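You operate a simulated robot arm through the tools that you are given. There is no shell and no other tool. Be economical: measure what you need, move in short steps, check, and stop when the job is done.

You run a simulated robot arm. Do the job below in one go: nothing can be reset, and whatever is moved stays where it is left.

JOB
Reset the relief to blow at the lift card's pressure and check it.
Fine: vent shut, pump till it blows, read, turn the relief knob, pump again, then open the vent.

It is judged by the outcome, as a careful person would: the job done as asked, and still so three seconds after it is handed in. It fails if anything else is knocked over, pushed out of place, dropped, spilled or broken.

ROBOT AND FRAMES
A 7-joint arm with a two-finger parallel gripper, fixed in place. Base frame: the origin is at the foot of the arm, x ahead of it, y to its left, z up. Lengths are in mm, angles in rad, forces in N, time in s.
Its first joint turns from -1.152 to 1.152 rad. Payload 2.5 kg.
Tool frame: the origin (TCP) lies between the finger pads and is the grasp point; the fingertips stand 23 mm ahead of it; z points along the fingers, y is the line along which they close. Largest opening 94 mm; finger width 38, thickness 10; the body of the gripper, 54 by 96 mm, starts 39 mm behind the TCP.
Orientation is told as [roll, pitch, yaw] about the base's x, y, z axes, in that order, counted from this pose: with the fingers straight down and closing along the base's y, the tool's x points along the base's -x, its y along +y and its z along -z.

CONTROLS
- The arm moves only by the tool servo_tool. Its argument "moves" is a list of rows, each an object of numbers (a shift or turn left out is 0, a gripper value left out holds the last): "ax", "ay", "az": the turn, a rotation vector about the tool's x, y, z in units of 120 degrees (1.0 is 120 degrees); "dx", "dy", "dz": the shift along the tool's x, y, z in units of 500 mm (1.0 is 500 mm); "jaw": the opening, from 0 (shut) to 1 (fully open). In form: [{"ax": .., "ay": .., "az": .., "dx": .., "dy": .., "dz": .., "jaw": ..}, ...]. A call has 1 to 12 rows; each row is the pose to reach, as a shift and turn from the pose commanded when the call began, along the tool's axes at that moment. A call with a number of a shift or a turn outside -1 to 1 is refused whole. Rows are played at 5 a second. More than 50 mm and 0.15 rad between two rows, or a gripper value outside its range, and nothing of the call is played. Where a pose cannot be reached the arm comes as near as it can. A force on the tool above 40 N (or 10 N above the force at the start of the call, whichever is more), or a blocked arm, ends the call early, and 0.2 s more pass. The fingers move at their own pace (about 108 mm/s each) and stop on an object; they squeeze with about 33 N. The grip force told is the motor's: it shows also when the fingers shut on nothing. Time passes only in rows, and 0.2 s behind the last, so rows that repeat a pose let the fingers close. It gives the time, the measured TCP pose, the force on the tool (base axes), the opening and the grip force at its end, in the units of the frame above (readings bear some noise), and new pictures: "show" is both (left out), scene, wrist or none.
- Cameras (640 x 400 px; columns grow to the right, rows downward): "scene" is fixed at [122.3, -411, 538.6]; the picture's right is [0.79, -0.62, 0.00], its down [-0.39, -0.50, -0.78] and it looks along [0.48, 0.61, -0.63] (base axes); focal length 218 px, centre (320, 200). "wrist" rides on the gripper at [-39, 0, -44] in the tool frame; the picture's right is [0.00, -1.00, 0.00], its down [0.97, 0.00, -0.24] and it looks along [0.24, 0.00, 0.97] (tool axes); focal length 218 px, centre (320, 200). There is no depth. A picture from a camera that has moved, and an enlarged one, comes with that camera's place and axes in the base frame and with its lens.
- enlarge(camera, box): a new picture of the part [left, top, right, bottom] of that camera's present view, enlarged. The clock stands still meanwhile.
- job_done(): hands the job in; it is judged then, once.

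Work in short steps. Places have to be worked out from the pictures, the camera data and where the tool is seen: move nearer, look again, correct. Check each grasp and each placing, and mend what went wrong. You have 120 turns and 150 pictures in all, those below and enlarged ones among them. Open the gripper and draw the arm clear of the work before you hand the job in, unless the task says otherwise; then end with one line.

The tools are called after ">>>" as name(argument=value, ...) on one line, values as JSON. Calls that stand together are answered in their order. servo_tool: Moves the arm, as the interface text tells. Its arguments: {"type":"object","properties":{"moves":{"type":"array","items":{"type":"object","properties":{"ax":{"type":"number"},"ay":{"type":"number"},"az":{"type":"number"},"dx":{"type":"number"},"dy":{"type":"number"},"dz":{"type":"number"},"jaw":{"type":"number"}}}},"show":{"type":"string","enum":["both","scene","wrist","none"]}},"required":["moves"]} The other tools are called the same way: enlarge (camera, box) takes an enlarged picture of a part of a camera's view; job_done () hands the job in.

At the start:

```text
t: 0.0
ee_pos: [386.2, 89.9, 409.8]
orientation: [0.001, 0.0, -0.001]
wrist_force: [0.2, 0.0, -0.1]
finger_gap: 94.0
grasp_force: 0.1
```

scene: 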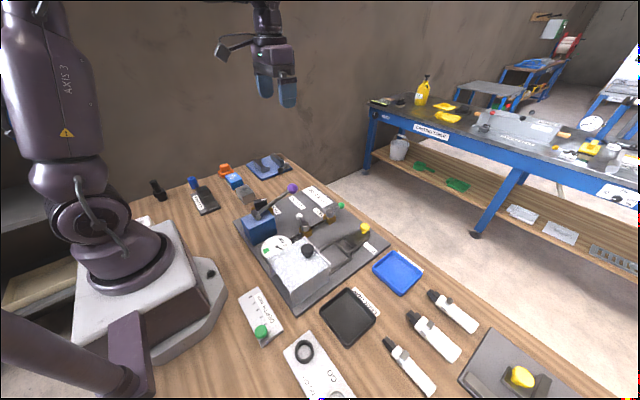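
wrist: 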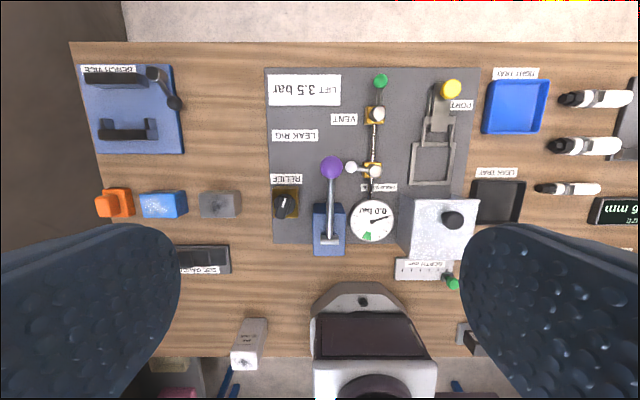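

The wrist view shows the rig: pump lever (purple knob), gauge, vent, relief, and card "LIFT 3.5 bar". I enlarge to see details.

>>> enlarge(camera="wrist", box=[260, 60, 420, 160])

>>> enlarge(camera="wrist", box=[260, 150, 420, 250])

>>> enlarge(camera="scene", box=[225, 165, 385, 265])

```text
4.00 times, centred on (340, 110) of wrist
camera zoom: at [425.0, 91.5, 453.7], right [0.0, -1.0, 0.0], down [-0.97, 0.0, 0.24], along [-0.24, 0.0, -0.97], focal length 873 px, centre (240, 560)
```

zoom: 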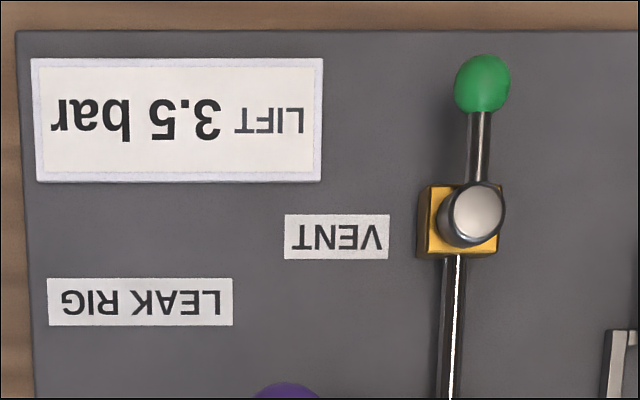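

```text
4.00 times, centred on (340, 200) of wrist
camera zoom: at [425.0, 91.5, 453.7], right [0.0, -1.0, 0.0], down [-0.97, 0.0, 0.24], along [-0.24, 0.0, -0.97], focal length 873 px, centre (240, 200)
```

zoom: 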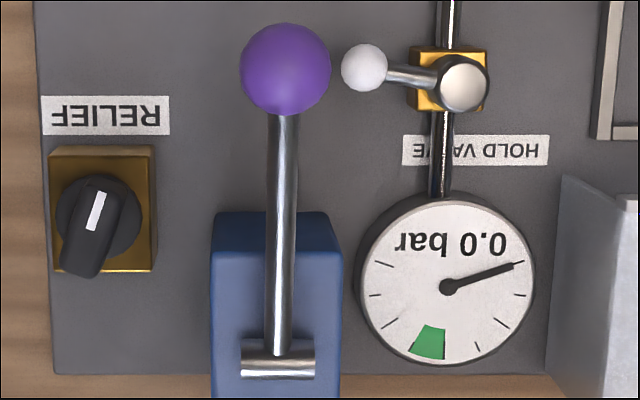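

```text
4.00 times, centred on (305, 215) of scene
camera zoom: at [122.3, -411.0, 538.6], right [0.79, -0.62, 0.0], down [-0.39, -0.5, -0.78], along [0.48, 0.61, -0.63], focal length 874 px, centre (380, 140)
```

zoom: 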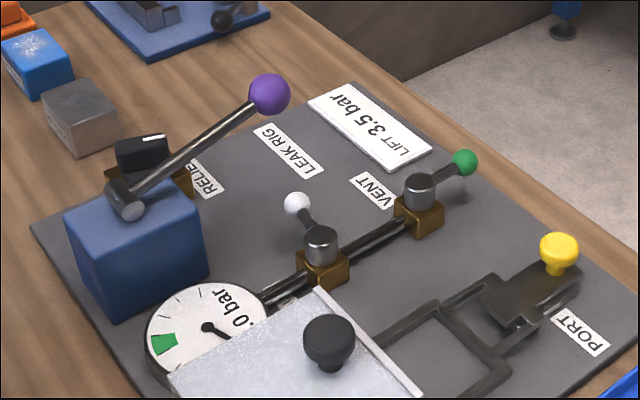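

Card: 3.5 bar. Vent lever (green) lies along the pipe (open), hold valve crosswise. I estimate vent pivot ≈(474,6), ball ≈(517,2), pump ball ≈(395,75,138). I move nearer to the vent.

>>> servo_tool(moves=[{"dx": -0.038, "dy": -0.034, "dz": 0.064}, {"dx": -0.075, "dy": -0.068, "dz": 0.128}, {"dx": -0.113, "dy": -0.102, "dz": 0.192}, {"dx": -0.15, "dy": -0.136, "dz": 0.256}, {"dx": -0.188, "dy": -0.17, "dz": 0.32}, {"dx": -0.188, "dy": -0.17, "dz": 0.32}])

```text
t: 1.4
ee_pos: [481.3, 5.2, 249.9]
orientation: [0.0, -0.001, 0.0]
wrist_force: [0.5, 0.9, -0.5]
finger_gap: 94.3
grasp_force: 0.0
camera wrist: at [520.1, 5.3, 293.6], right [0.0, -1.0, 0.0], down [-0.97, 0.0, 0.24], along [-0.24, 0.0, -0.97], focal length 218 px, centre (320, 200)
```

scene: 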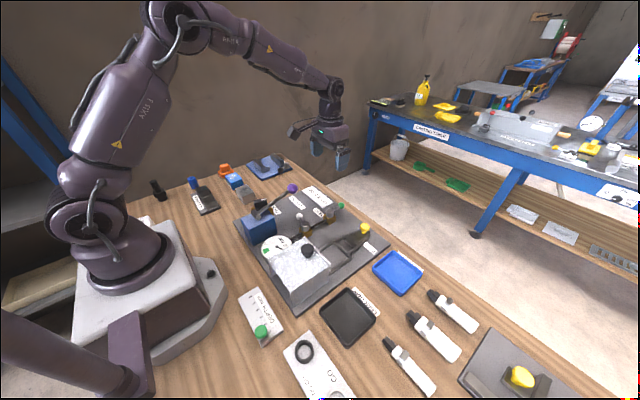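
wrist: 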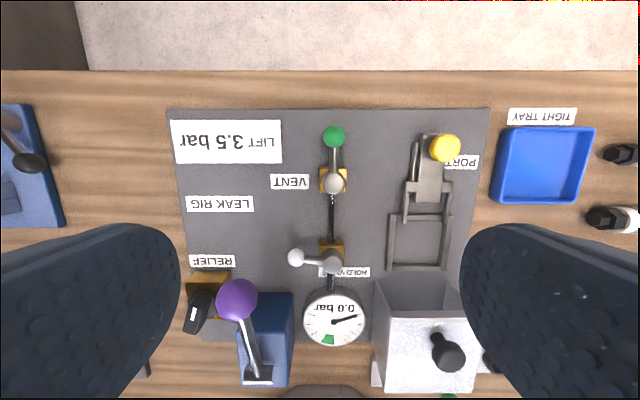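

Triangulating three views: vent ball ≈(530,-9.5,52), vent pivot ≈(480,-10.5), plate top near z≈6 (lower than stated). I descend partway above the vent ball and check.

>>> servo_tool(moves=[{"dx": -0.05, "dy": -0.015, "dz": 0.07, "jaw": 0.5}, {"dx": -0.0974, "dy": -0.0294, "dz": 0.14, "jaw": 0.5}, {"dx": -0.0974, "dy": -0.0294, "dz": 0.21, "jaw": 0.5}, {"dx": -0.0974, "dy": -0.0294, "dz": 0.28, "jaw": 0.5}, {"dx": -0.0974, "dy": -0.0294, "dz": 0.28, "jaw": 0.5}])

```text
t: 2.6
ee_pos: [530.8, -6.9, 110.0]
orientation: [-0.001, 0.0, 0.0]
wrist_force: [0.4, 0.4, 0.6]
finger_gap: 47.0
grasp_force: 0.0
camera wrist: at [569.1, -7.4, 153.5], right [0.0, -1.0, 0.0], down [-0.97, 0.0, 0.24], along [-0.24, 0.0, -0.97], focal length 218 px, centre (320, 200)
```

scene: 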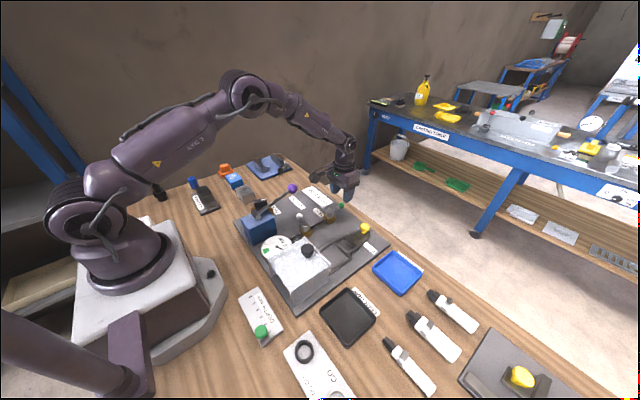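
wrist: 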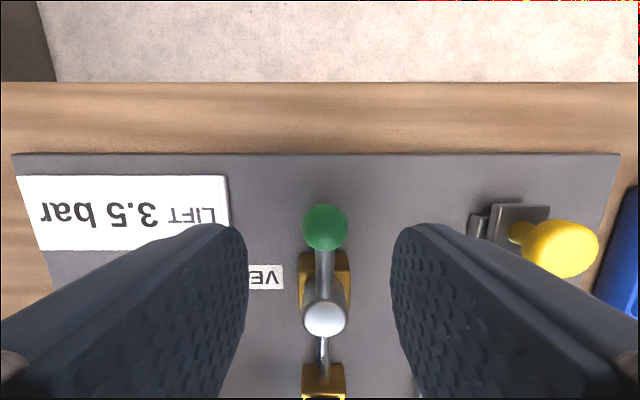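

Ball position confirmed. Descend to TCP z≈58 around the ball and narrow the fingers to a cage.

>>> servo_tool(moves=[{"dz": 0.04, "dy": -0.004}, {"dz": 0.08, "dy": -0.004}, {"dz": 0.104, "dy": -0.004}, {"dz": 0.104, "dy": -0.004, "jaw": 0.28}, {"dz": 0.104, "dy": -0.004, "jaw": 0.28}])

```text
t: 3.8
ee_pos: [527.7, -11.2, 57.1]
orientation: [-0.001, -0.001, 0.001]
wrist_force: [0.3, -0.8, -0.4]
finger_gap: 26.2
grasp_force: 0.0
camera wrist: at [567.0, -11.0, 100.5], right [0.0, -1.0, 0.0], down [-0.97, 0.0, 0.24], along [-0.24, 0.0, -0.97], focal length 218 px, centre (320, 200)
```

scene: 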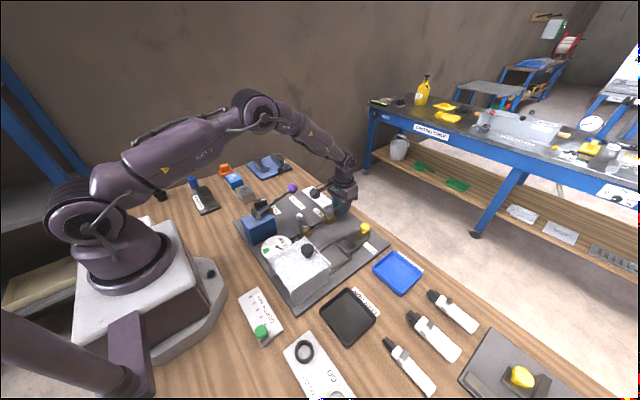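
wrist: 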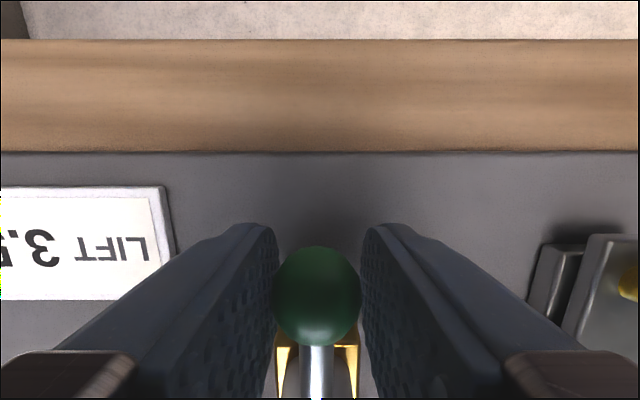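

Ball is caged. I swing the lever toward +y (counter-clockwise) about the pivot by 32° first and check the force.

>>> servo_tool(moves=[{"dx": 0.00095, "dy": 0.01364, "az": -0.0667}, {"dx": 0.0038, "dy": 0.027, "az": -0.1333}, {"dx": 0.00847, "dy": 0.03986, "az": -0.2}, {"dx": 0.01489, "dy": 0.05193, "az": -0.2667}], show="wrist")

```text
t: 4.7
ee_pos: [525.6, -6.7, 58.3]
orientation: [-0.026, 0.007, 0.439]
wrist_force: [7.4, -17.0, -0.5]
finger_gap: 34.2
grasp_force: 8.8
stopped in row 4: the force on the tool passed its limit (the readings are from after the stop); the commanded pose is now the measured one
camera wrist: at [560.3, 11.9, 101.7], right [0.42, -0.91, 0.03], down [-0.88, -0.41, 0.24], along [-0.21, -0.13, -0.97], focal length 218 px, centre (320, 200)
```

wrist: 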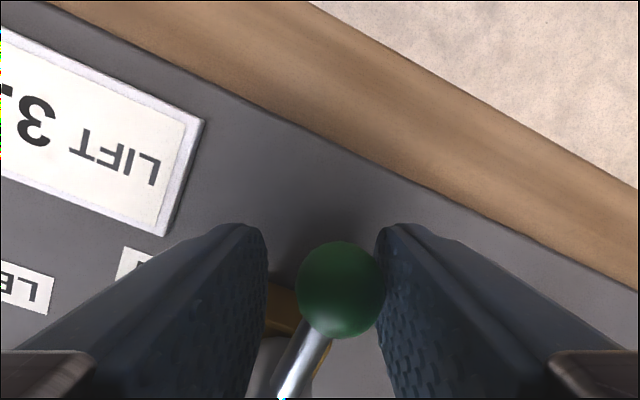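

The lever did not move that way (stop). I return to the start yaw, then will swing the other way (toward -y).

>>> servo_tool(moves=[{"dy": -0.003, "az": 0.06}, {"dy": -0.006, "az": 0.12}, {"dy": -0.009, "az": 0.18}, {"dx": -0.0007, "dy": -0.0098, "az": 0.2096, "ax": -0.0098, "ay": -0.0083}, {"dx": -0.0007, "dy": -0.0098, "az": 0.2096, "ax": -0.0098, "ay": -0.0083}], show="wrist")

```text
t: 5.9
ee_pos: [526.3, -4.8, 56.7]
orientation: [0.005, -0.013, 0.0]
wrist_force: [1.3, -15.4, 1.5]
finger_gap: 32.5
grasp_force: 7.1
camera wrist: at [564.8, -5.3, 101.8], right [0.0, -1.0, -0.01], down [-0.97, 0.0, 0.23], along [-0.23, 0.01, -0.97], focal length 218 px, centre (320, 200)
```

wrist: 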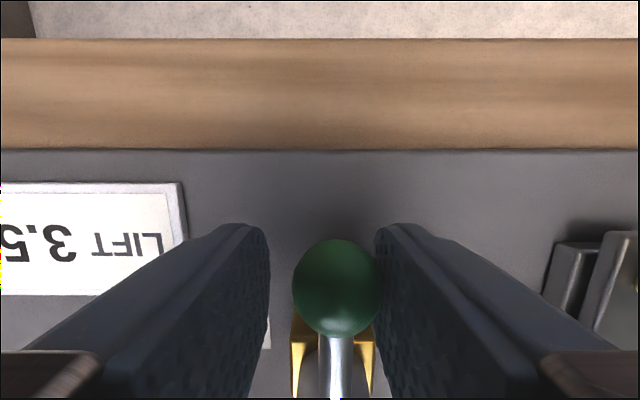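

The -y finger still presses the ball; I shift 6 mm toward -y to centre.

>>> servo_tool(moves=[{"dy": -0.006}, {"dy": -0.012, "jaw": 0.28}, {"dy": -0.012, "jaw": 0.28}], show="wrist")

```text
t: 6.7
ee_pos: [527.1, -8.8, 57.7]
orientation: [0.009, -0.014, 0.006]
wrist_force: [0.8, 0.2, -0.2]
finger_gap: 26.4
grasp_force: 0.1
camera wrist: at [564.7, -8.9, 101.4], right [0.01, -1.0, -0.01], down [-0.97, -0.01, 0.23], along [-0.23, 0.01, -0.97], focal length 218 px, centre (320, 200)
```

wrist: 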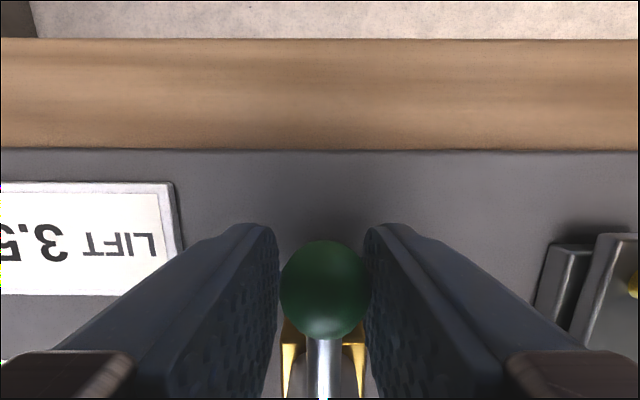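

Centred again. Swing toward -y (clockwise) 32°.

>>> servo_tool(moves=[{"dx": 0.00095, "dy": -0.01364, "az": 0.0667}, {"dx": 0.0038, "dy": -0.027, "az": 0.1333}, {"dx": 0.00847, "dy": -0.03986, "az": 0.2}, {"dx": 0.01489, "dy": -0.05193, "az": 0.2667}], show="wrist")

```text
t: 7.7
ee_pos: [519.5, -36.4, 56.6]
orientation: [0.013, -0.009, -0.557]
wrist_force: [0.4, -0.3, -0.3]
finger_gap: 26.4
grasp_force: 0.2
camera wrist: at [552.8, -57.7, 100.9], right [-0.53, -0.85, -0.01], down [-0.83, 0.51, 0.23], along [-0.19, 0.13, -0.97], focal length 218 px, centre (320, 200)
```

wrist: 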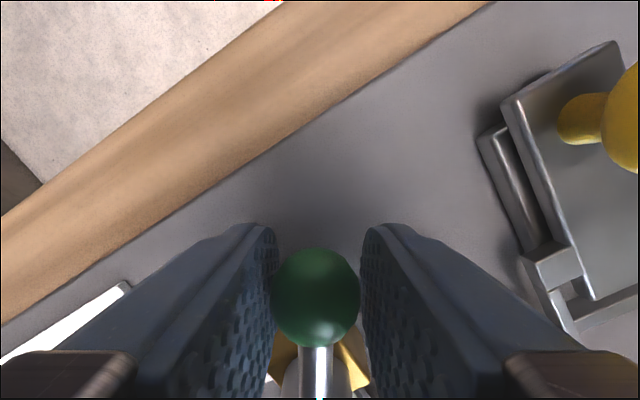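

The vent lever follows. Continue to ~92°.

>>> servo_tool(moves=[{"dx": 0.00095, "dy": -0.01364, "az": 0.0667}, {"dx": 0.0038, "dy": -0.027, "az": 0.1333}, {"dx": 0.00847, "dy": -0.03986, "az": 0.2}, {"dx": 0.01489, "dy": -0.05193, "az": 0.2667}, {"dx": 0.02293, "dy": -0.06299, "az": 0.3333}, {"dx": 0.03243, "dy": -0.07283, "az": 0.4}, {"dx": 0.0432, "dy": -0.08125, "az": 0.4667}, {"dx": 0.052, "dy": -0.0865, "az": 0.5167}, {"dx": 0.052, "dy": -0.0865, "az": 0.5167}])

```text
t: 9.7
ee_pos: [478.3, -57.8, 58.8]
orientation: [0.031, 0.01, -1.634]
wrist_force: [33.8, 10.7, -1.9]
finger_gap: 41.2
grasp_force: 16.6
camera wrist: at [474.9, -96.6, 102.8], right [-1.0, 0.06, -0.03], down [0.05, 0.97, 0.25], along [0.04, 0.25, -0.97], focal length 218 px, centre (320, 200)
```

scene: 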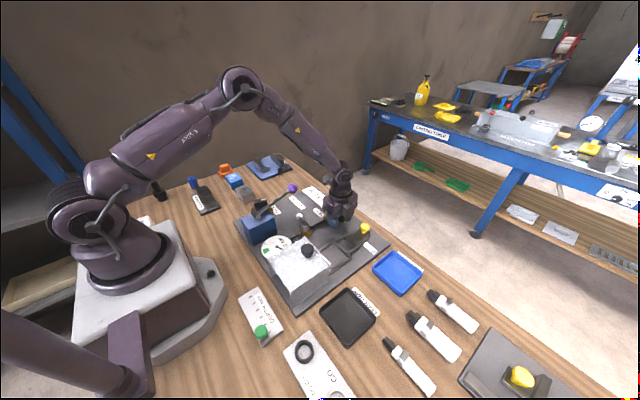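
wrist: 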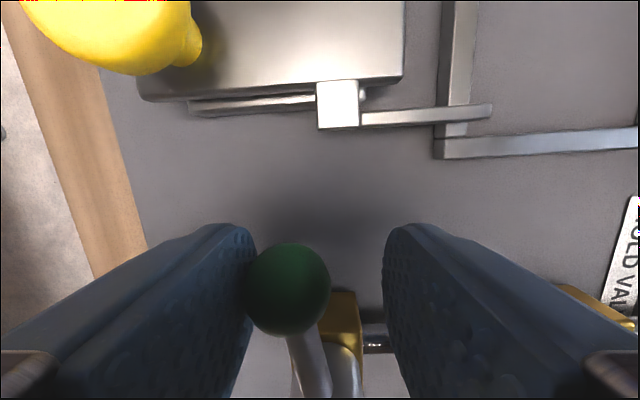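

The vent lever came against its stop at about 81° crosswise (same as the hold valve): shut. I relieve the push, open, and lift clear.

>>> servo_tool(moves=[{"dy": 0.008, "jaw": 0.5}, {"dy": 0.014, "jaw": 0.5}, {"dy": 0.014, "dz": -0.08, "jaw": 0.5}, {"dy": 0.014, "dz": -0.16, "jaw": 0.5}, {"dy": 0.014, "dz": -0.24, "jaw": 0.5}], show="wrist")

```text
t: 10.9
ee_pos: [478.0, -60.8, 177.8]
orientation: [0.01, 0.005, -1.638]
wrist_force: [0.3, -0.5, -0.8]
finger_gap: 47.1
grasp_force: 0.1
camera wrist: at [474.3, -99.8, 221.2], right [-1.0, 0.07, -0.01], down [0.06, 0.97, 0.25], along [0.03, 0.25, -0.97], focal length 218 px, centre (320, 200)
```

wrist: 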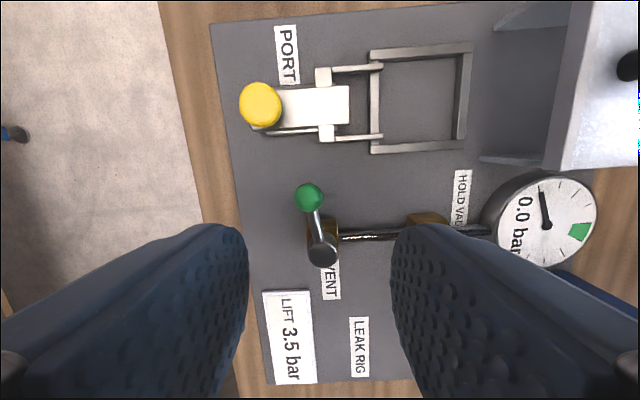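

Vent is shut. Now rotate back to yaw 0 while going above the pump ball (395,75).

>>> servo_tool(moves=[{"dx": 0.0236, "dy": -0.0167, "dz": -0.03, "az": -0.0711}, {"dx": 0.0473, "dy": -0.0335, "dz": -0.05, "az": -0.1422}, {"dx": 0.0709, "dy": -0.0502, "dz": -0.05, "az": -0.2133}, {"dx": 0.0945, "dy": -0.0669, "dz": -0.05, "az": -0.2844}, {"dx": 0.1182, "dy": -0.0836, "dz": -0.05, "az": -0.3555}, {"dx": 0.1418, "dy": -0.1004, "dz": -0.05, "az": -0.4265}, {"dx": 0.1655, "dy": -0.1171, "dz": -0.05, "az": -0.4976}, {"dx": 0.1891, "dy": -0.1338, "dz": -0.05, "az": -0.5687}, {"dx": 0.2127, "dy": -0.1505, "dz": -0.05, "az": -0.6398}, {"dx": 0.2364, "dy": -0.1673, "dz": -0.05, "az": -0.7109}, {"dx": 0.26, "dy": -0.184, "dz": -0.05, "az": -0.782}, {"dx": 0.26, "dy": -0.184, "dz": -0.05, "az": -0.782, "jaw": 0.6}])

```text
t: 13.5
ee_pos: [394.8, 73.6, 200.0]
orientation: [0.004, -0.013, 0.003]
wrist_force: [-0.7, -0.6, 0.2]
finger_gap: 56.6
grasp_force: 0.0
camera wrist: at [433.5, 74.4, 245.0], right [0.0, -1.0, -0.01], down [-0.97, -0.01, 0.23], along [-0.23, 0.0, -0.97], focal length 218 px, centre (320, 200)
```

scene: 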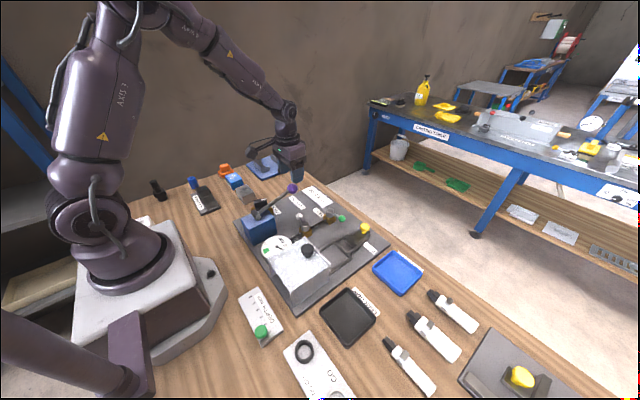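
wrist: 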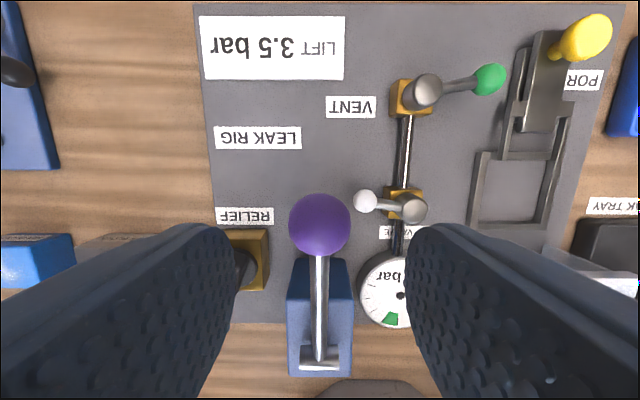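

Ball is centred at (395,75,138). I descend and grip it.

>>> servo_tool(moves=[{"dz": 0.06, "jaw": 0.6}, {"dz": 0.124, "jaw": 0.6}, {"dz": 0.124, "jaw": 0.2}, {"dz": 0.124, "jaw": 0.2}], show="wrist")

```text
t: 14.5
ee_pos: [396.6, 75.9, 138.7]
orientation: [0.005, -0.014, -0.001]
wrist_force: [-3.1, -8.2, 4.1]
finger_gap: 33.6
grasp_force: 44.6
camera wrist: at [434.0, 74.9, 183.0], right [0.0, -1.0, 0.0], down [-0.97, 0.0, 0.23], along [-0.23, 0.0, -0.97], focal length 218 px, centre (320, 200)
```

wrist: 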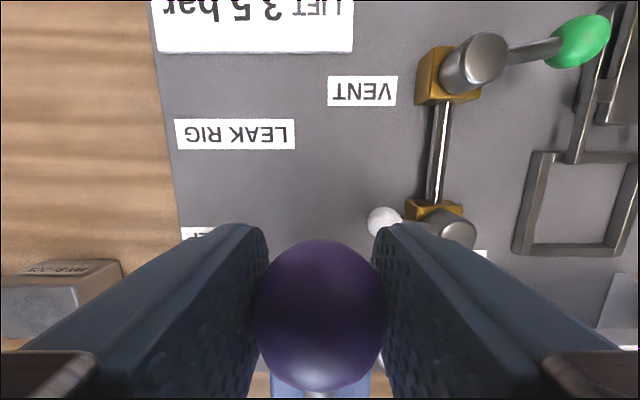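

Gripped. I press the ball down along its arc (17° → 5°) and watch the force and gauge.

>>> servo_tool(moves=[{"dx": -0.005, "dz": 0.0184}, {"dx": -0.0086, "dz": 0.0372}, {"dx": -0.011, "dz": 0.056}], show="scene")

>>> enlarge(camera="scene", box=[225, 165, 385, 265])

```text
t: 15.3
ee_pos: [402.8, 75.5, 110.7]
orientation: [0.005, -0.011, 0.001]
wrist_force: [-10.7, -11.0, 12.0]
finger_gap: 33.1
grasp_force: 45.0
```

scene: 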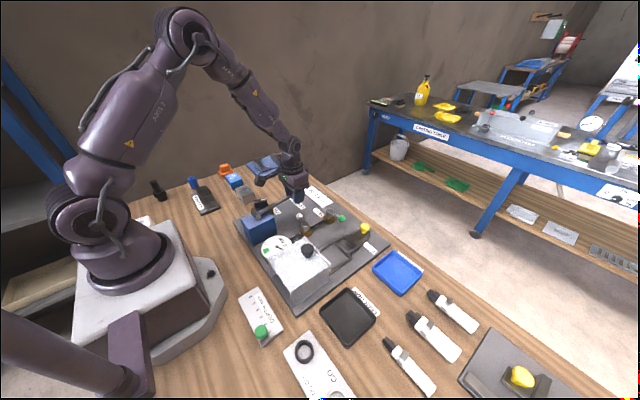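

```text
4.00 times, centred on (305, 215) of scene
camera zoom: at [122.3, -411.0, 538.6], right [0.79, -0.62, 0.0], down [-0.39, -0.5, -0.78], along [0.48, 0.61, -0.63], focal length 874 px, centre (380, 140)
```

zoom: 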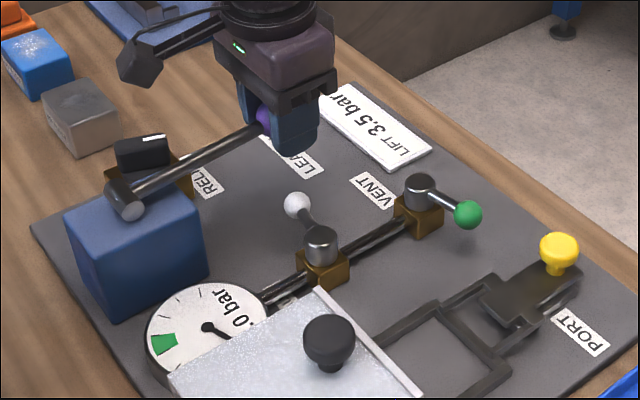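

Lever moves with light force; gauge not yet up. Continue down to about -11° and see.

>>> servo_tool(moves=[{"dx": -0.001, "dz": 0.0192}, {"dx": -0.0006, "dz": 0.0384}, {"dx": 0.001, "dz": 0.0574}, {"dx": 0.004, "dz": 0.076}], show="none")

>>> enlarge(camera="scene", box=[225, 165, 385, 265])

```text
t: 16.3
ee_pos: [403.7, 74.6, 74.5]
orientation: [0.006, -0.019, 0.002]
wrist_force: [-11.0, -8.2, 33.8]
finger_gap: 33.2
grasp_force: 45.2
```

```text
4.00 times, centred on (305, 215) of scene
camera zoom: at [122.1, -411.0, 538.7], right [0.79, -0.62, 0.0], down [-0.39, -0.5, -0.78], along [0.48, 0.61, -0.63], focal length 874 px, centre (380, 140)
```

zoom: 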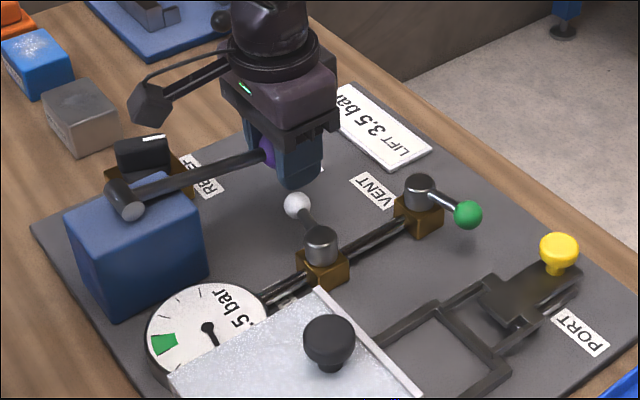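

The down stroke pumps: gauge moved to ~0.5. I raise the lever back to 17°, then press again in the same call.

>>> servo_tool(moves=[{"dx": -0.0046, "dz": -0.0378}, {"dx": -0.004, "dz": -0.076}, {"dx": 0.002, "dz": -0.1138}, {"dx": 0.007, "dz": -0.1324}, {"dx": 0.007, "dz": -0.1324}], show="none")

>>> enlarge(camera="scene", box=[225, 205, 305, 265])

```text
t: 17.5
ee_pos: [394.5, 75.4, 138.3]
orientation: [0.004, -0.008, 0.005]
wrist_force: [13.9, 0.5, -37.5]
finger_gap: 33.2
grasp_force: 45.1
```

```text
6.67 times, centred on (265, 235) of scene
camera zoom: at [122.5, -411.0, 538.6], right [0.79, -0.62, 0.0], down [-0.39, -0.5, -0.78], along [0.48, 0.61, -0.63], focal length 1456 px, centre (687, -33)
```

zoom: 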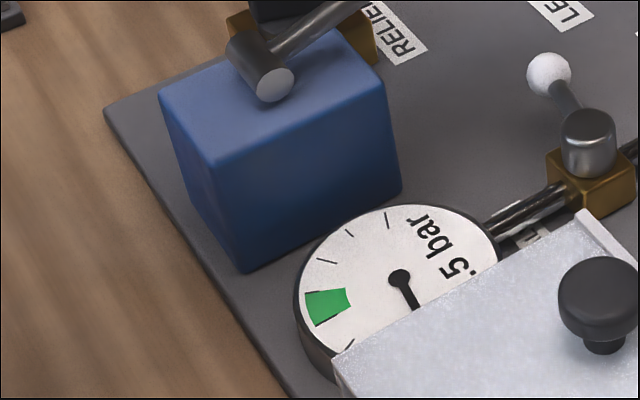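

Pressure holds on the upstroke. One full stroke down again, and read.

>>> servo_tool(moves=[{"dx": -0.0094, "dz": 0.0418}, {"dx": -0.0118, "dz": 0.0896}, {"dx": -0.007, "dz": 0.1324}], show="none")

>>> enlarge(camera="scene", box=[225, 205, 305, 265])

>>> servo_tool(moves=[{"dx": -0.0046, "dz": -0.0428}, {"dx": -0.003, "dz": -0.0906}, {"dx": 0.006, "dz": -0.129}, {"dx": -0.003, "dz": -0.0906}, {"dx": -0.0046, "dz": -0.0428}, {"dx": 0, "dz": 0}], show="none")

>>> enlarge(camera="scene", box=[225, 205, 305, 265])

```text
t: 18.3
ee_pos: [401.7, 74.4, 74.2]
orientation: [0.007, -0.017, 0.001]
wrist_force: [-3.4, -3.1, 23.5]
finger_gap: 33.3
grasp_force: 44.6
```

```text
6.67 times, centred on (265, 235) of scene
camera zoom: at [122.2, -411.0, 538.7], right [0.79, -0.62, 0.0], down [-0.39, -0.5, -0.78], along [0.48, 0.61, -0.63], focal length 1456 px, centre (687, -33)
```

zoom: 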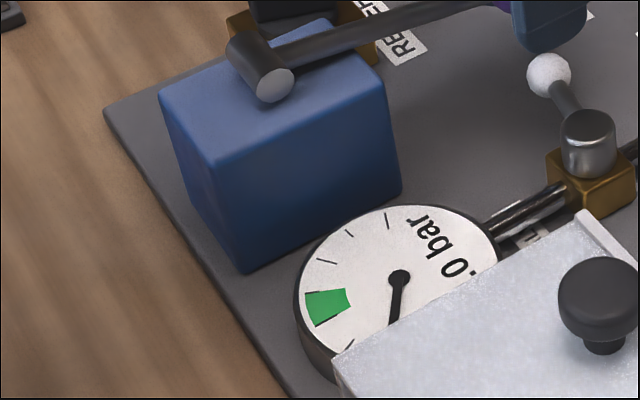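

```text
t: 19.7
ee_pos: [402.3, 75.0, 73.6]
orientation: [0.005, -0.017, -0.002]
wrist_force: [4.5, -10.0, 15.6]
finger_gap: 32.9
grasp_force: 45.1
```

```text
6.67 times, centred on (265, 235) of scene
camera zoom: at [122.2, -411.0, 538.7], right [0.79, -0.62, 0.0], down [-0.39, -0.5, -0.78], along [0.48, 0.61, -0.63], focal length 1456 px, centre (687, -33)
```

zoom: 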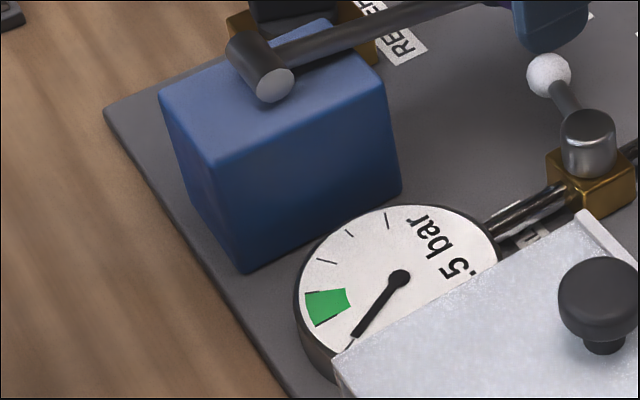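

0.5 bar per stroke; now 1.5. Pump two more, one at a time.

>>> servo_tool(moves=[{"dx": -0.0046, "dz": -0.0428}, {"dx": -0.003, "dz": -0.0906}, {"dx": 0.006, "dz": -0.129}, {"dx": -0.003, "dz": -0.0906}, {"dx": -0.0046, "dz": -0.0428}, {"dx": 0, "dz": 0}], show="none")

>>> enlarge(camera="scene", box=[225, 205, 305, 265])

>>> servo_tool(moves=[{"dx": -0.0046, "dz": -0.0428}, {"dx": -0.003, "dz": -0.0906}, {"dx": 0.006, "dz": -0.129}, {"dx": -0.003, "dz": -0.0906}, {"dx": -0.0046, "dz": -0.0428}, {"dx": 0, "dz": 0}], show="none")

>>> enlarge(camera="scene", box=[225, 165, 385, 265])

```text
t: 21.1
ee_pos: [403.2, 75.7, 74.8]
orientation: [0.006, -0.018, 0.001]
wrist_force: [5.9, -13.6, 15.0]
finger_gap: 33.5
grasp_force: 44.8
```

```text
6.67 times, centred on (265, 235) of scene
camera zoom: at [122.2, -411.0, 538.7], right [0.79, -0.62, 0.0], down [-0.39, -0.5, -0.78], along [0.48, 0.61, -0.63], focal length 1456 px, centre (687, -33)
```

zoom: 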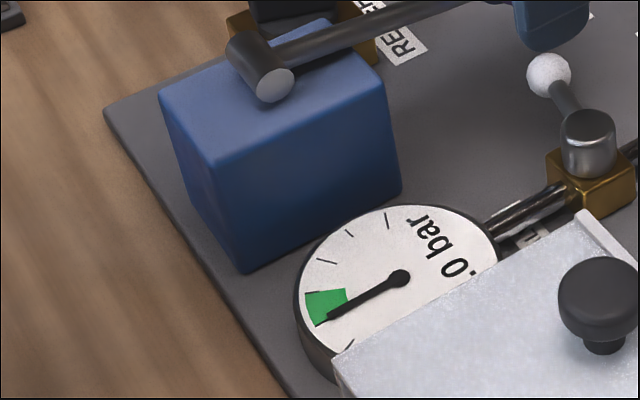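

```text
t: 22.5
ee_pos: [404.0, 75.7, 73.4]
orientation: [0.005, -0.019, 0.0]
wrist_force: [6.2, -18.3, 14.8]
finger_gap: 33.3
grasp_force: 45.1
```

```text
4.00 times, centred on (305, 215) of scene
camera zoom: at [122.2, -411.0, 538.7], right [0.79, -0.62, 0.0], down [-0.39, -0.5, -0.78], along [0.48, 0.61, -0.63], focal length 874 px, centre (380, 140)
```

zoom: 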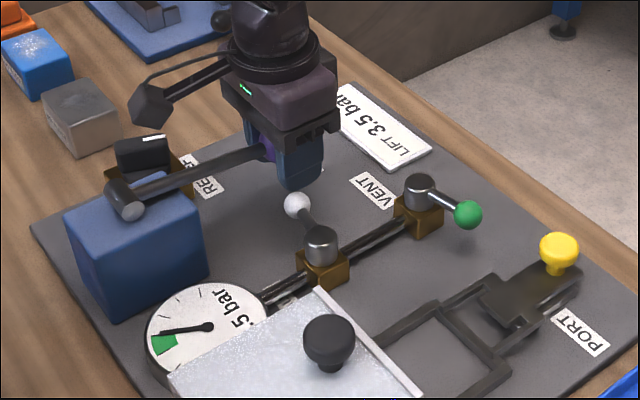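

2.5 bar now, no blow yet. Continue (correcting a little sideways load).

>>> servo_tool(moves=[{"dx": -0.0046, "dy": -0.003, "dz": -0.0428}, {"dx": -0.003, "dy": -0.003, "dz": -0.0906}, {"dx": 0.006, "dy": -0.003, "dz": -0.129}, {"dx": -0.003, "dy": -0.003, "dz": -0.0906}, {"dx": -0.0046, "dy": -0.003, "dz": -0.0428}, {"dx": 0, "dy": -0.003, "dz": 0}], show="none")

>>> enlarge(camera="scene", box=[225, 165, 385, 265])

>>> servo_tool(moves=[{"dx": -0.0046, "dz": -0.0428}, {"dx": -0.003, "dz": -0.0906}, {"dx": 0.006, "dz": -0.129}, {"dx": -0.003, "dz": -0.0906}, {"dx": -0.0046, "dz": -0.0428}, {"dx": 0, "dz": 0}], show="none")

>>> enlarge(camera="scene", box=[225, 165, 385, 265])

```text
t: 23.9
ee_pos: [401.8, 75.5, 76.3]
orientation: [0.01, -0.021, 0.004]
wrist_force: [5.8, 15.7, 14.3]
finger_gap: 33.2
grasp_force: 45.3
```

```text
4.00 times, centred on (305, 215) of scene
camera zoom: at [122.3, -411.0, 538.6], right [0.79, -0.62, 0.0], down [-0.39, -0.5, -0.78], along [0.48, 0.61, -0.63], focal length 874 px, centre (380, 140)
```

zoom: 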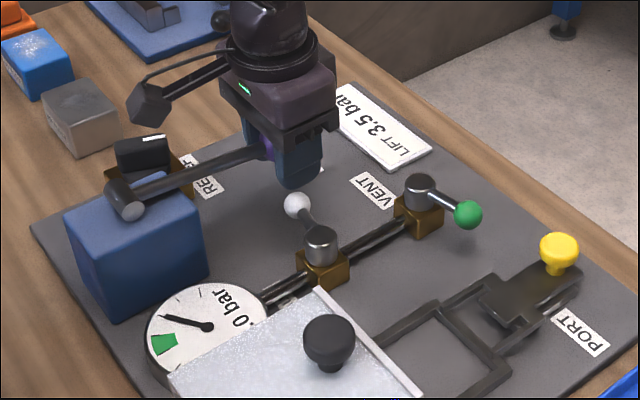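

```text
t: 25.3
ee_pos: [402.8, 74.3, 74.3]
orientation: [0.008, -0.017, 0.004]
wrist_force: [1.7, 20.6, 15.8]
finger_gap: 33.1
grasp_force: 45.1
```

```text
4.00 times, centred on (305, 215) of scene
camera zoom: at [122.2, -411.0, 538.6], right [0.79, -0.62, 0.0], down [-0.39, -0.5, -0.78], along [0.48, 0.61, -0.63], focal length 874 px, centre (380, 140)
```

zoom: 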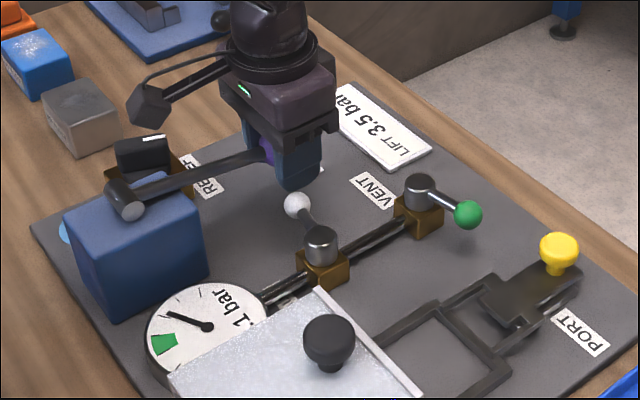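

Now it reads ~3.1 and a light-blue puff appears near the relief side: it seems to have blown at about 3.1. I wait a moment and zoom in to check.

>>> enlarge(camera="scene", box=[225, 205, 305, 265])

>>> servo_tool(moves=[{"dx": -0.0046, "dy": 0.0015, "dz": -0.0428}, {"dx": -0.003, "dy": 0.0015, "dz": -0.0906}, {"dx": 0.006, "dy": 0.0015, "dz": -0.129}], show="none")

>>> enlarge(camera="scene", box=[225, 185, 305, 245])

```text
6.67 times, centred on (265, 235) of scene
camera zoom: at [122.2, -411.0, 538.6], right [0.79, -0.62, 0.0], down [-0.39, -0.5, -0.78], along [0.48, 0.61, -0.63], focal length 1456 px, centre (687, -33)
```

zoom: 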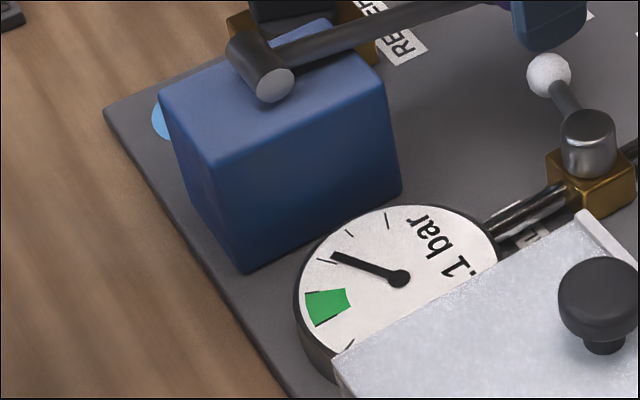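

```text
t: 26.2
ee_pos: [398.2, 73.8, 134.6]
orientation: [0.006, -0.014, 0.002]
wrist_force: [8.9, 1.8, -10.8]
finger_gap: 32.9
grasp_force: 44.8
stopped in row 3: the force on the tool passed its limit (the readings are from after the stop); the commanded pose is now the measured one
```

```text
6.67 times, centred on (265, 215) of scene
camera zoom: at [122.3, -411.0, 538.6], right [0.79, -0.62, 0.0], down [-0.39, -0.5, -0.78], along [0.48, 0.61, -0.63], focal length 1456 px, centre (687, 100)
```

zoom: 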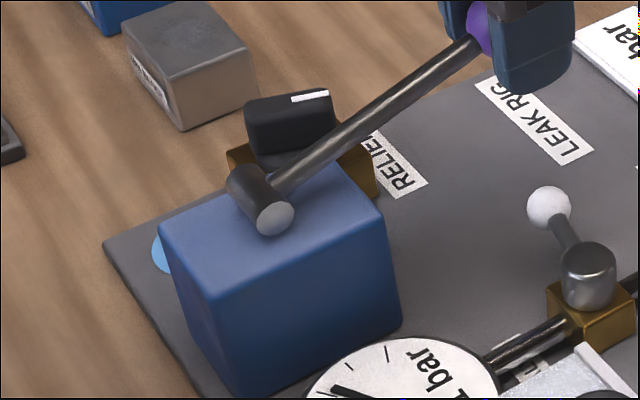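

It blew at about 3.1 bar (pressure capped, fluid under the relief). I release the lever, lift off, and look at the relief knob.

>>> servo_tool(moves=[{"jaw": 0.6}, {"jaw": 0.6}, {"dz": -0.08}, {"dz": -0.16}, {"dz": -0.24}, {"dx": 0.05, "dy": 0.08, "dz": -0.24}, {"dx": 0.05, "dy": 0.08, "dz": -0.24}])

>>> enlarge(camera="wrist", box=[280, 200, 440, 300])

```text
t: 27.8
ee_pos: [368.4, 113.2, 252.4]
orientation: [0.006, -0.013, 0.004]
wrist_force: [-0.5, 0.1, -0.7]
finger_gap: 56.7
grasp_force: 0.0
camera wrist: at [406.7, 113.9, 296.5], right [0.0, -1.0, -0.01], down [-0.97, 0.0, 0.23], along [-0.23, 0.01, -0.97], focal length 218 px, centre (320, 200)
```

scene: 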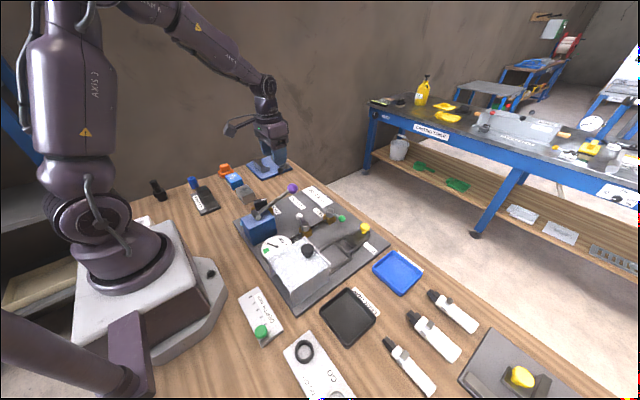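
wrist: 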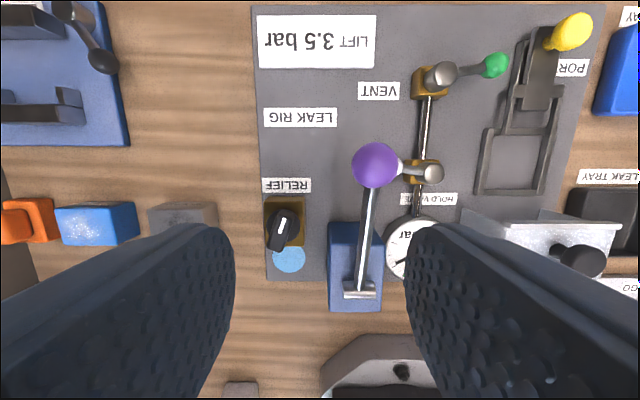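

```text
4.00 times, centred on (360, 250) of wrist
camera zoom: at [406.7, 113.9, 296.5], right [0.0, -1.0, -0.01], down [-0.97, 0.0, 0.23], along [-0.23, 0.01, -0.97], focal length 873 px, centre (160, 0)
```

zoom: 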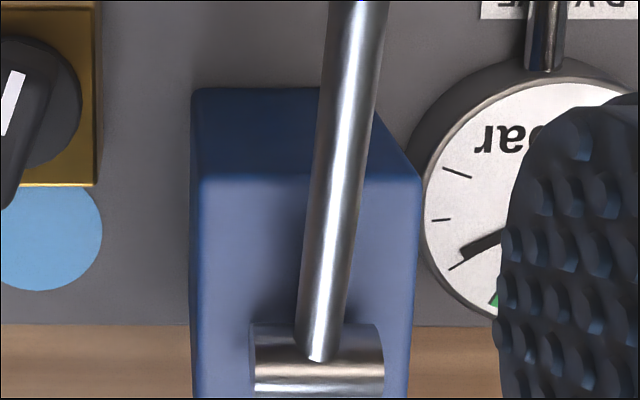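

Move directly above the relief knob, ~ (318,161), z 156, for a close look.

>>> servo_tool(moves=[{"dx": 0.033, "dy": 0.032, "dz": 0.064}, {"dx": 0.067, "dy": 0.064, "dz": 0.128}, {"dx": 0.1, "dy": 0.096, "dz": 0.192}, {"dx": 0.1, "dy": 0.096, "dz": 0.192}], show="wrist")

```text
t: 28.8
ee_pos: [319.4, 164.0, 156.7]
orientation: [0.007, -0.014, 0.002]
wrist_force: [0.2, -0.4, 0.1]
finger_gap: 56.2
grasp_force: 0.1
camera wrist: at [358.7, 163.0, 201.2], right [0.0, -1.0, -0.01], down [-0.97, 0.0, 0.23], along [-0.23, 0.01, -0.97], focal length 218 px, centre (320, 200)
```

wrist: 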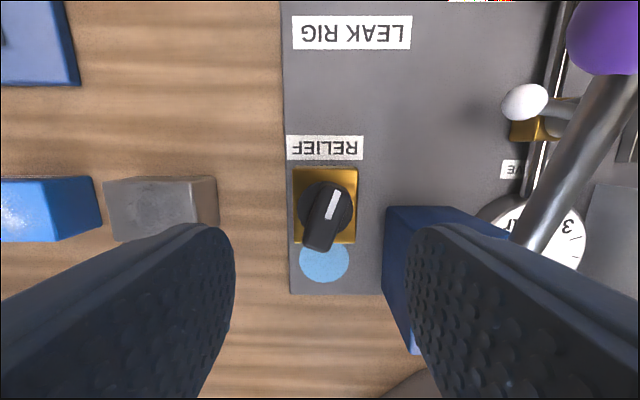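

>>> enlarge(camera="wrist", box=[260, 150, 420, 250])

>>> enlarge(camera="scene", box=[225, 175, 305, 225])

```text
4.00 times, centred on (340, 200) of wrist
camera zoom: at [358.7, 163.0, 201.2], right [0.0, -1.0, -0.01], down [-0.97, 0.0, 0.23], along [-0.23, 0.01, -0.97], focal length 873 px, centre (240, 200)
```

zoom: 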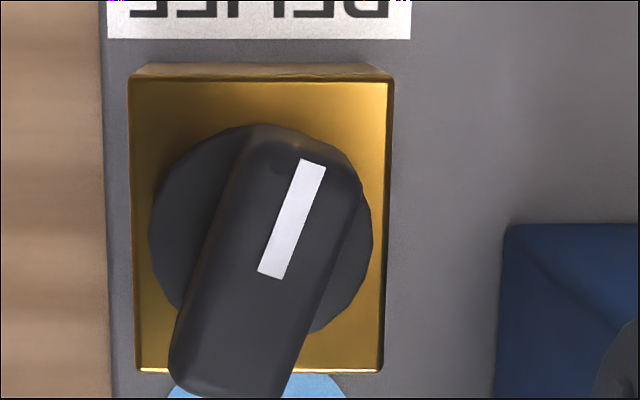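

```text
8.00 times, centred on (265, 200) of scene
camera zoom: at [122.3, -411.0, 538.6], right [0.79, -0.62, 0.0], down [-0.39, -0.5, -0.78], along [0.48, 0.61, -0.63], focal length 1748 px, centre (760, 200)
```

zoom: 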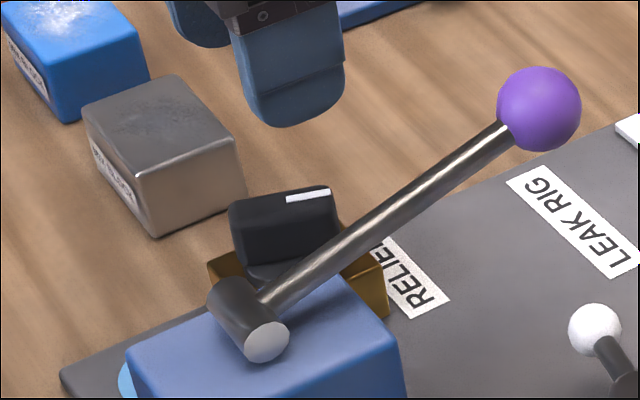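

Knob grip bar points ~18.6° clockwise from +x, axis near (315,160), top z≈67. I align the gripper yaw with the bar and descend partway.

>>> servo_tool(moves=[{"dx": 0.004, "dy": -0.004, "dz": 0.04, "az": 0.05, "jaw": 0.5}, {"dx": 0.008, "dy": -0.007, "dz": 0.08, "az": 0.1, "jaw": 0.45}, {"dx": 0.008, "dy": -0.007, "dz": 0.11, "az": 0.155, "jaw": 0.45}, {"dx": 0.008, "dy": -0.007, "dz": 0.11, "az": 0.155, "jaw": 0.45}])

>>> enlarge(camera="scene", box=[225, 175, 305, 225])

```text
t: 29.8
ee_pos: [319.2, 159.5, 101.3]
orientation: [0.011, -0.011, -0.323]
wrist_force: [0.0, 0.4, 0.3]
finger_gap: 42.3
grasp_force: 0.1
camera wrist: at [354.2, 147.1, 146.2], right [-0.32, -0.95, -0.01], down [-0.92, 0.31, 0.23], along [-0.21, 0.08, -0.97], focal length 218 px, centre (320, 200)
```

scene: 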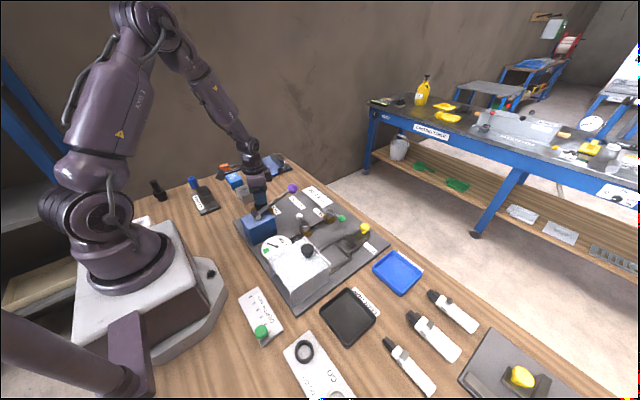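
wrist: 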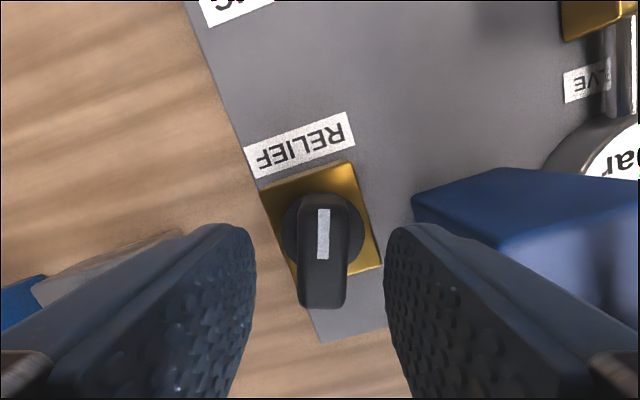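

```text
8.00 times, centred on (265, 200) of scene
camera zoom: at [122.3, -411.0, 538.6], right [0.79, -0.62, 0.0], down [-0.39, -0.5, -0.78], along [0.48, 0.61, -0.63], focal length 1748 px, centre (760, 200)
```

zoom: 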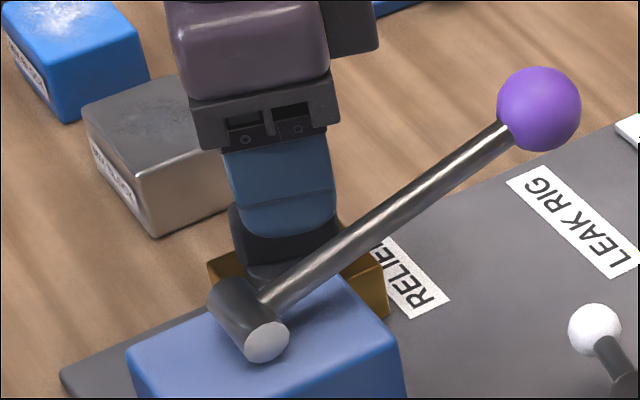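

Well aligned. Descend to z≈71 and grip the bar.

>>> servo_tool(moves=[{"dx": 0.004, "dz": 0.03}, {"dx": 0.004, "dz": 0.06}, {"dx": 0.004, "dz": 0.06, "jaw": 0.1}, {"dx": 0.004, "dz": 0.06, "jaw": 0.1}, {"dx": 0.004, "dz": 0.06, "jaw": 0.1}], show="wrist")

```text
t: 31.0
ee_pos: [316.1, 159.4, 71.2]
orientation: [0.009, -0.009, -0.325]
wrist_force: [-1.2, -9.9, 5.0]
finger_gap: 19.9
grasp_force: 44.4
camera wrist: at [352.2, 147.2, 116.5], right [-0.32, -0.95, -0.01], down [-0.92, 0.31, 0.23], along [-0.22, 0.08, -0.97], focal length 218 px, centre (320, 200)
```

wrist: 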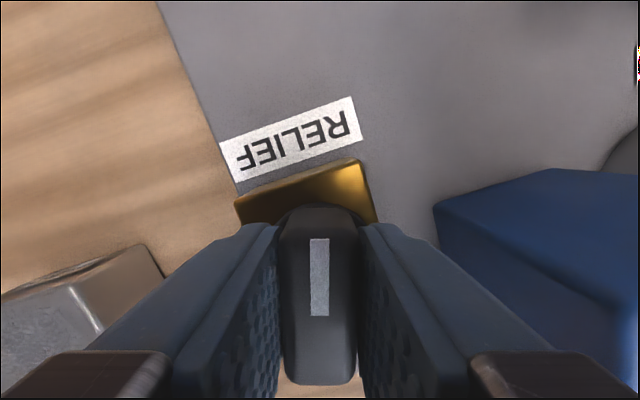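

Gripped. Turn clockwise 20° and look.

>>> servo_tool(moves=[{"az": 0.055}, {"az": 0.11}, {"az": 0.1667}, {"az": 0.1667}], show="wrist")

>>> enlarge(camera="scene", box=[225, 205, 305, 265])

```text
t: 32.0
ee_pos: [317.0, 159.4, 72.6]
orientation: [0.008, -0.004, -0.677]
wrist_force: [-9.7, -18.0, 4.2]
finger_gap: 19.9
grasp_force: 45.4
camera wrist: at [345.7, 134.9, 116.3], right [-0.62, -0.78, -0.01], down [-0.76, 0.61, 0.24], along [-0.18, 0.15, -0.97], focal length 218 px, centre (320, 200)
```

wrist: 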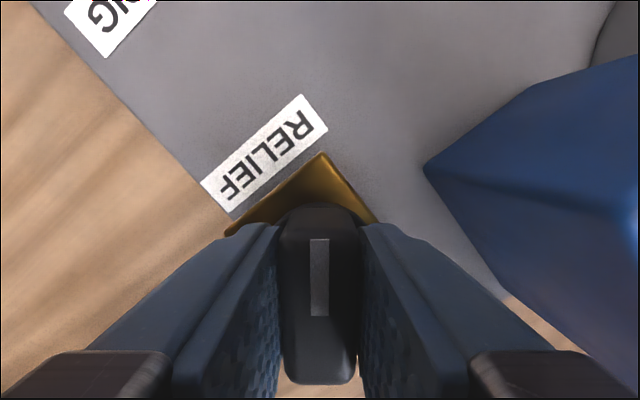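

```text
6.67 times, centred on (265, 235) of scene
camera zoom: at [122.3, -411.0, 538.7], right [0.79, -0.62, 0.0], down [-0.39, -0.5, -0.78], along [0.48, 0.61, -0.63], focal length 1456 px, centre (687, -33)
```

zoom: 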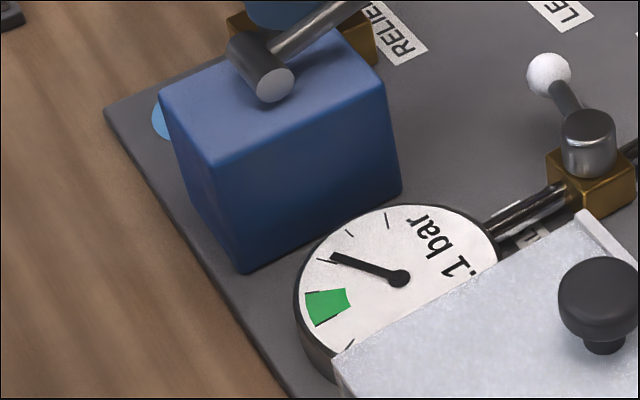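

Knob turned 20°, pressure held at 3.1. Release, lift, and go back to the pump ball.

>>> servo_tool(moves=[{"jaw": 0.45}, {"jaw": 0.45}, {"dz": -0.08}, {"dz": -0.17}, {"dz": -0.26}, {"dx": -0.046, "dy": -0.0065, "dz": -0.26, "az": -0.065, "jaw": 0.6}, {"dx": -0.092, "dy": -0.013, "dz": -0.26, "az": -0.13}, {"dx": -0.138, "dy": -0.0196, "dz": -0.26, "az": -0.195}, {"dx": -0.184, "dy": -0.026, "dz": -0.26, "az": -0.26}, {"dx": -0.229, "dy": -0.0327, "dz": -0.26, "az": -0.323}, {"dx": -0.229, "dy": -0.0327, "dz": -0.26, "az": -0.323}], show="wrist")

```text
t: 34.4
ee_pos: [395.1, 75.5, 204.1]
orientation: [0.007, -0.014, 0.008]
wrist_force: [0.5, 0.0, -0.6]
finger_gap: 56.4
grasp_force: 0.1
camera wrist: at [433.1, 75.8, 247.8], right [0.01, -1.0, -0.01], down [-0.97, -0.01, 0.23], along [-0.23, 0.0, -0.97], focal length 218 px, centre (320, 200)
```

wrist: 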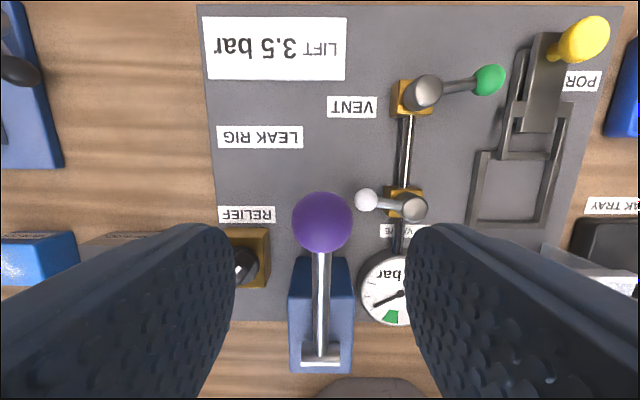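

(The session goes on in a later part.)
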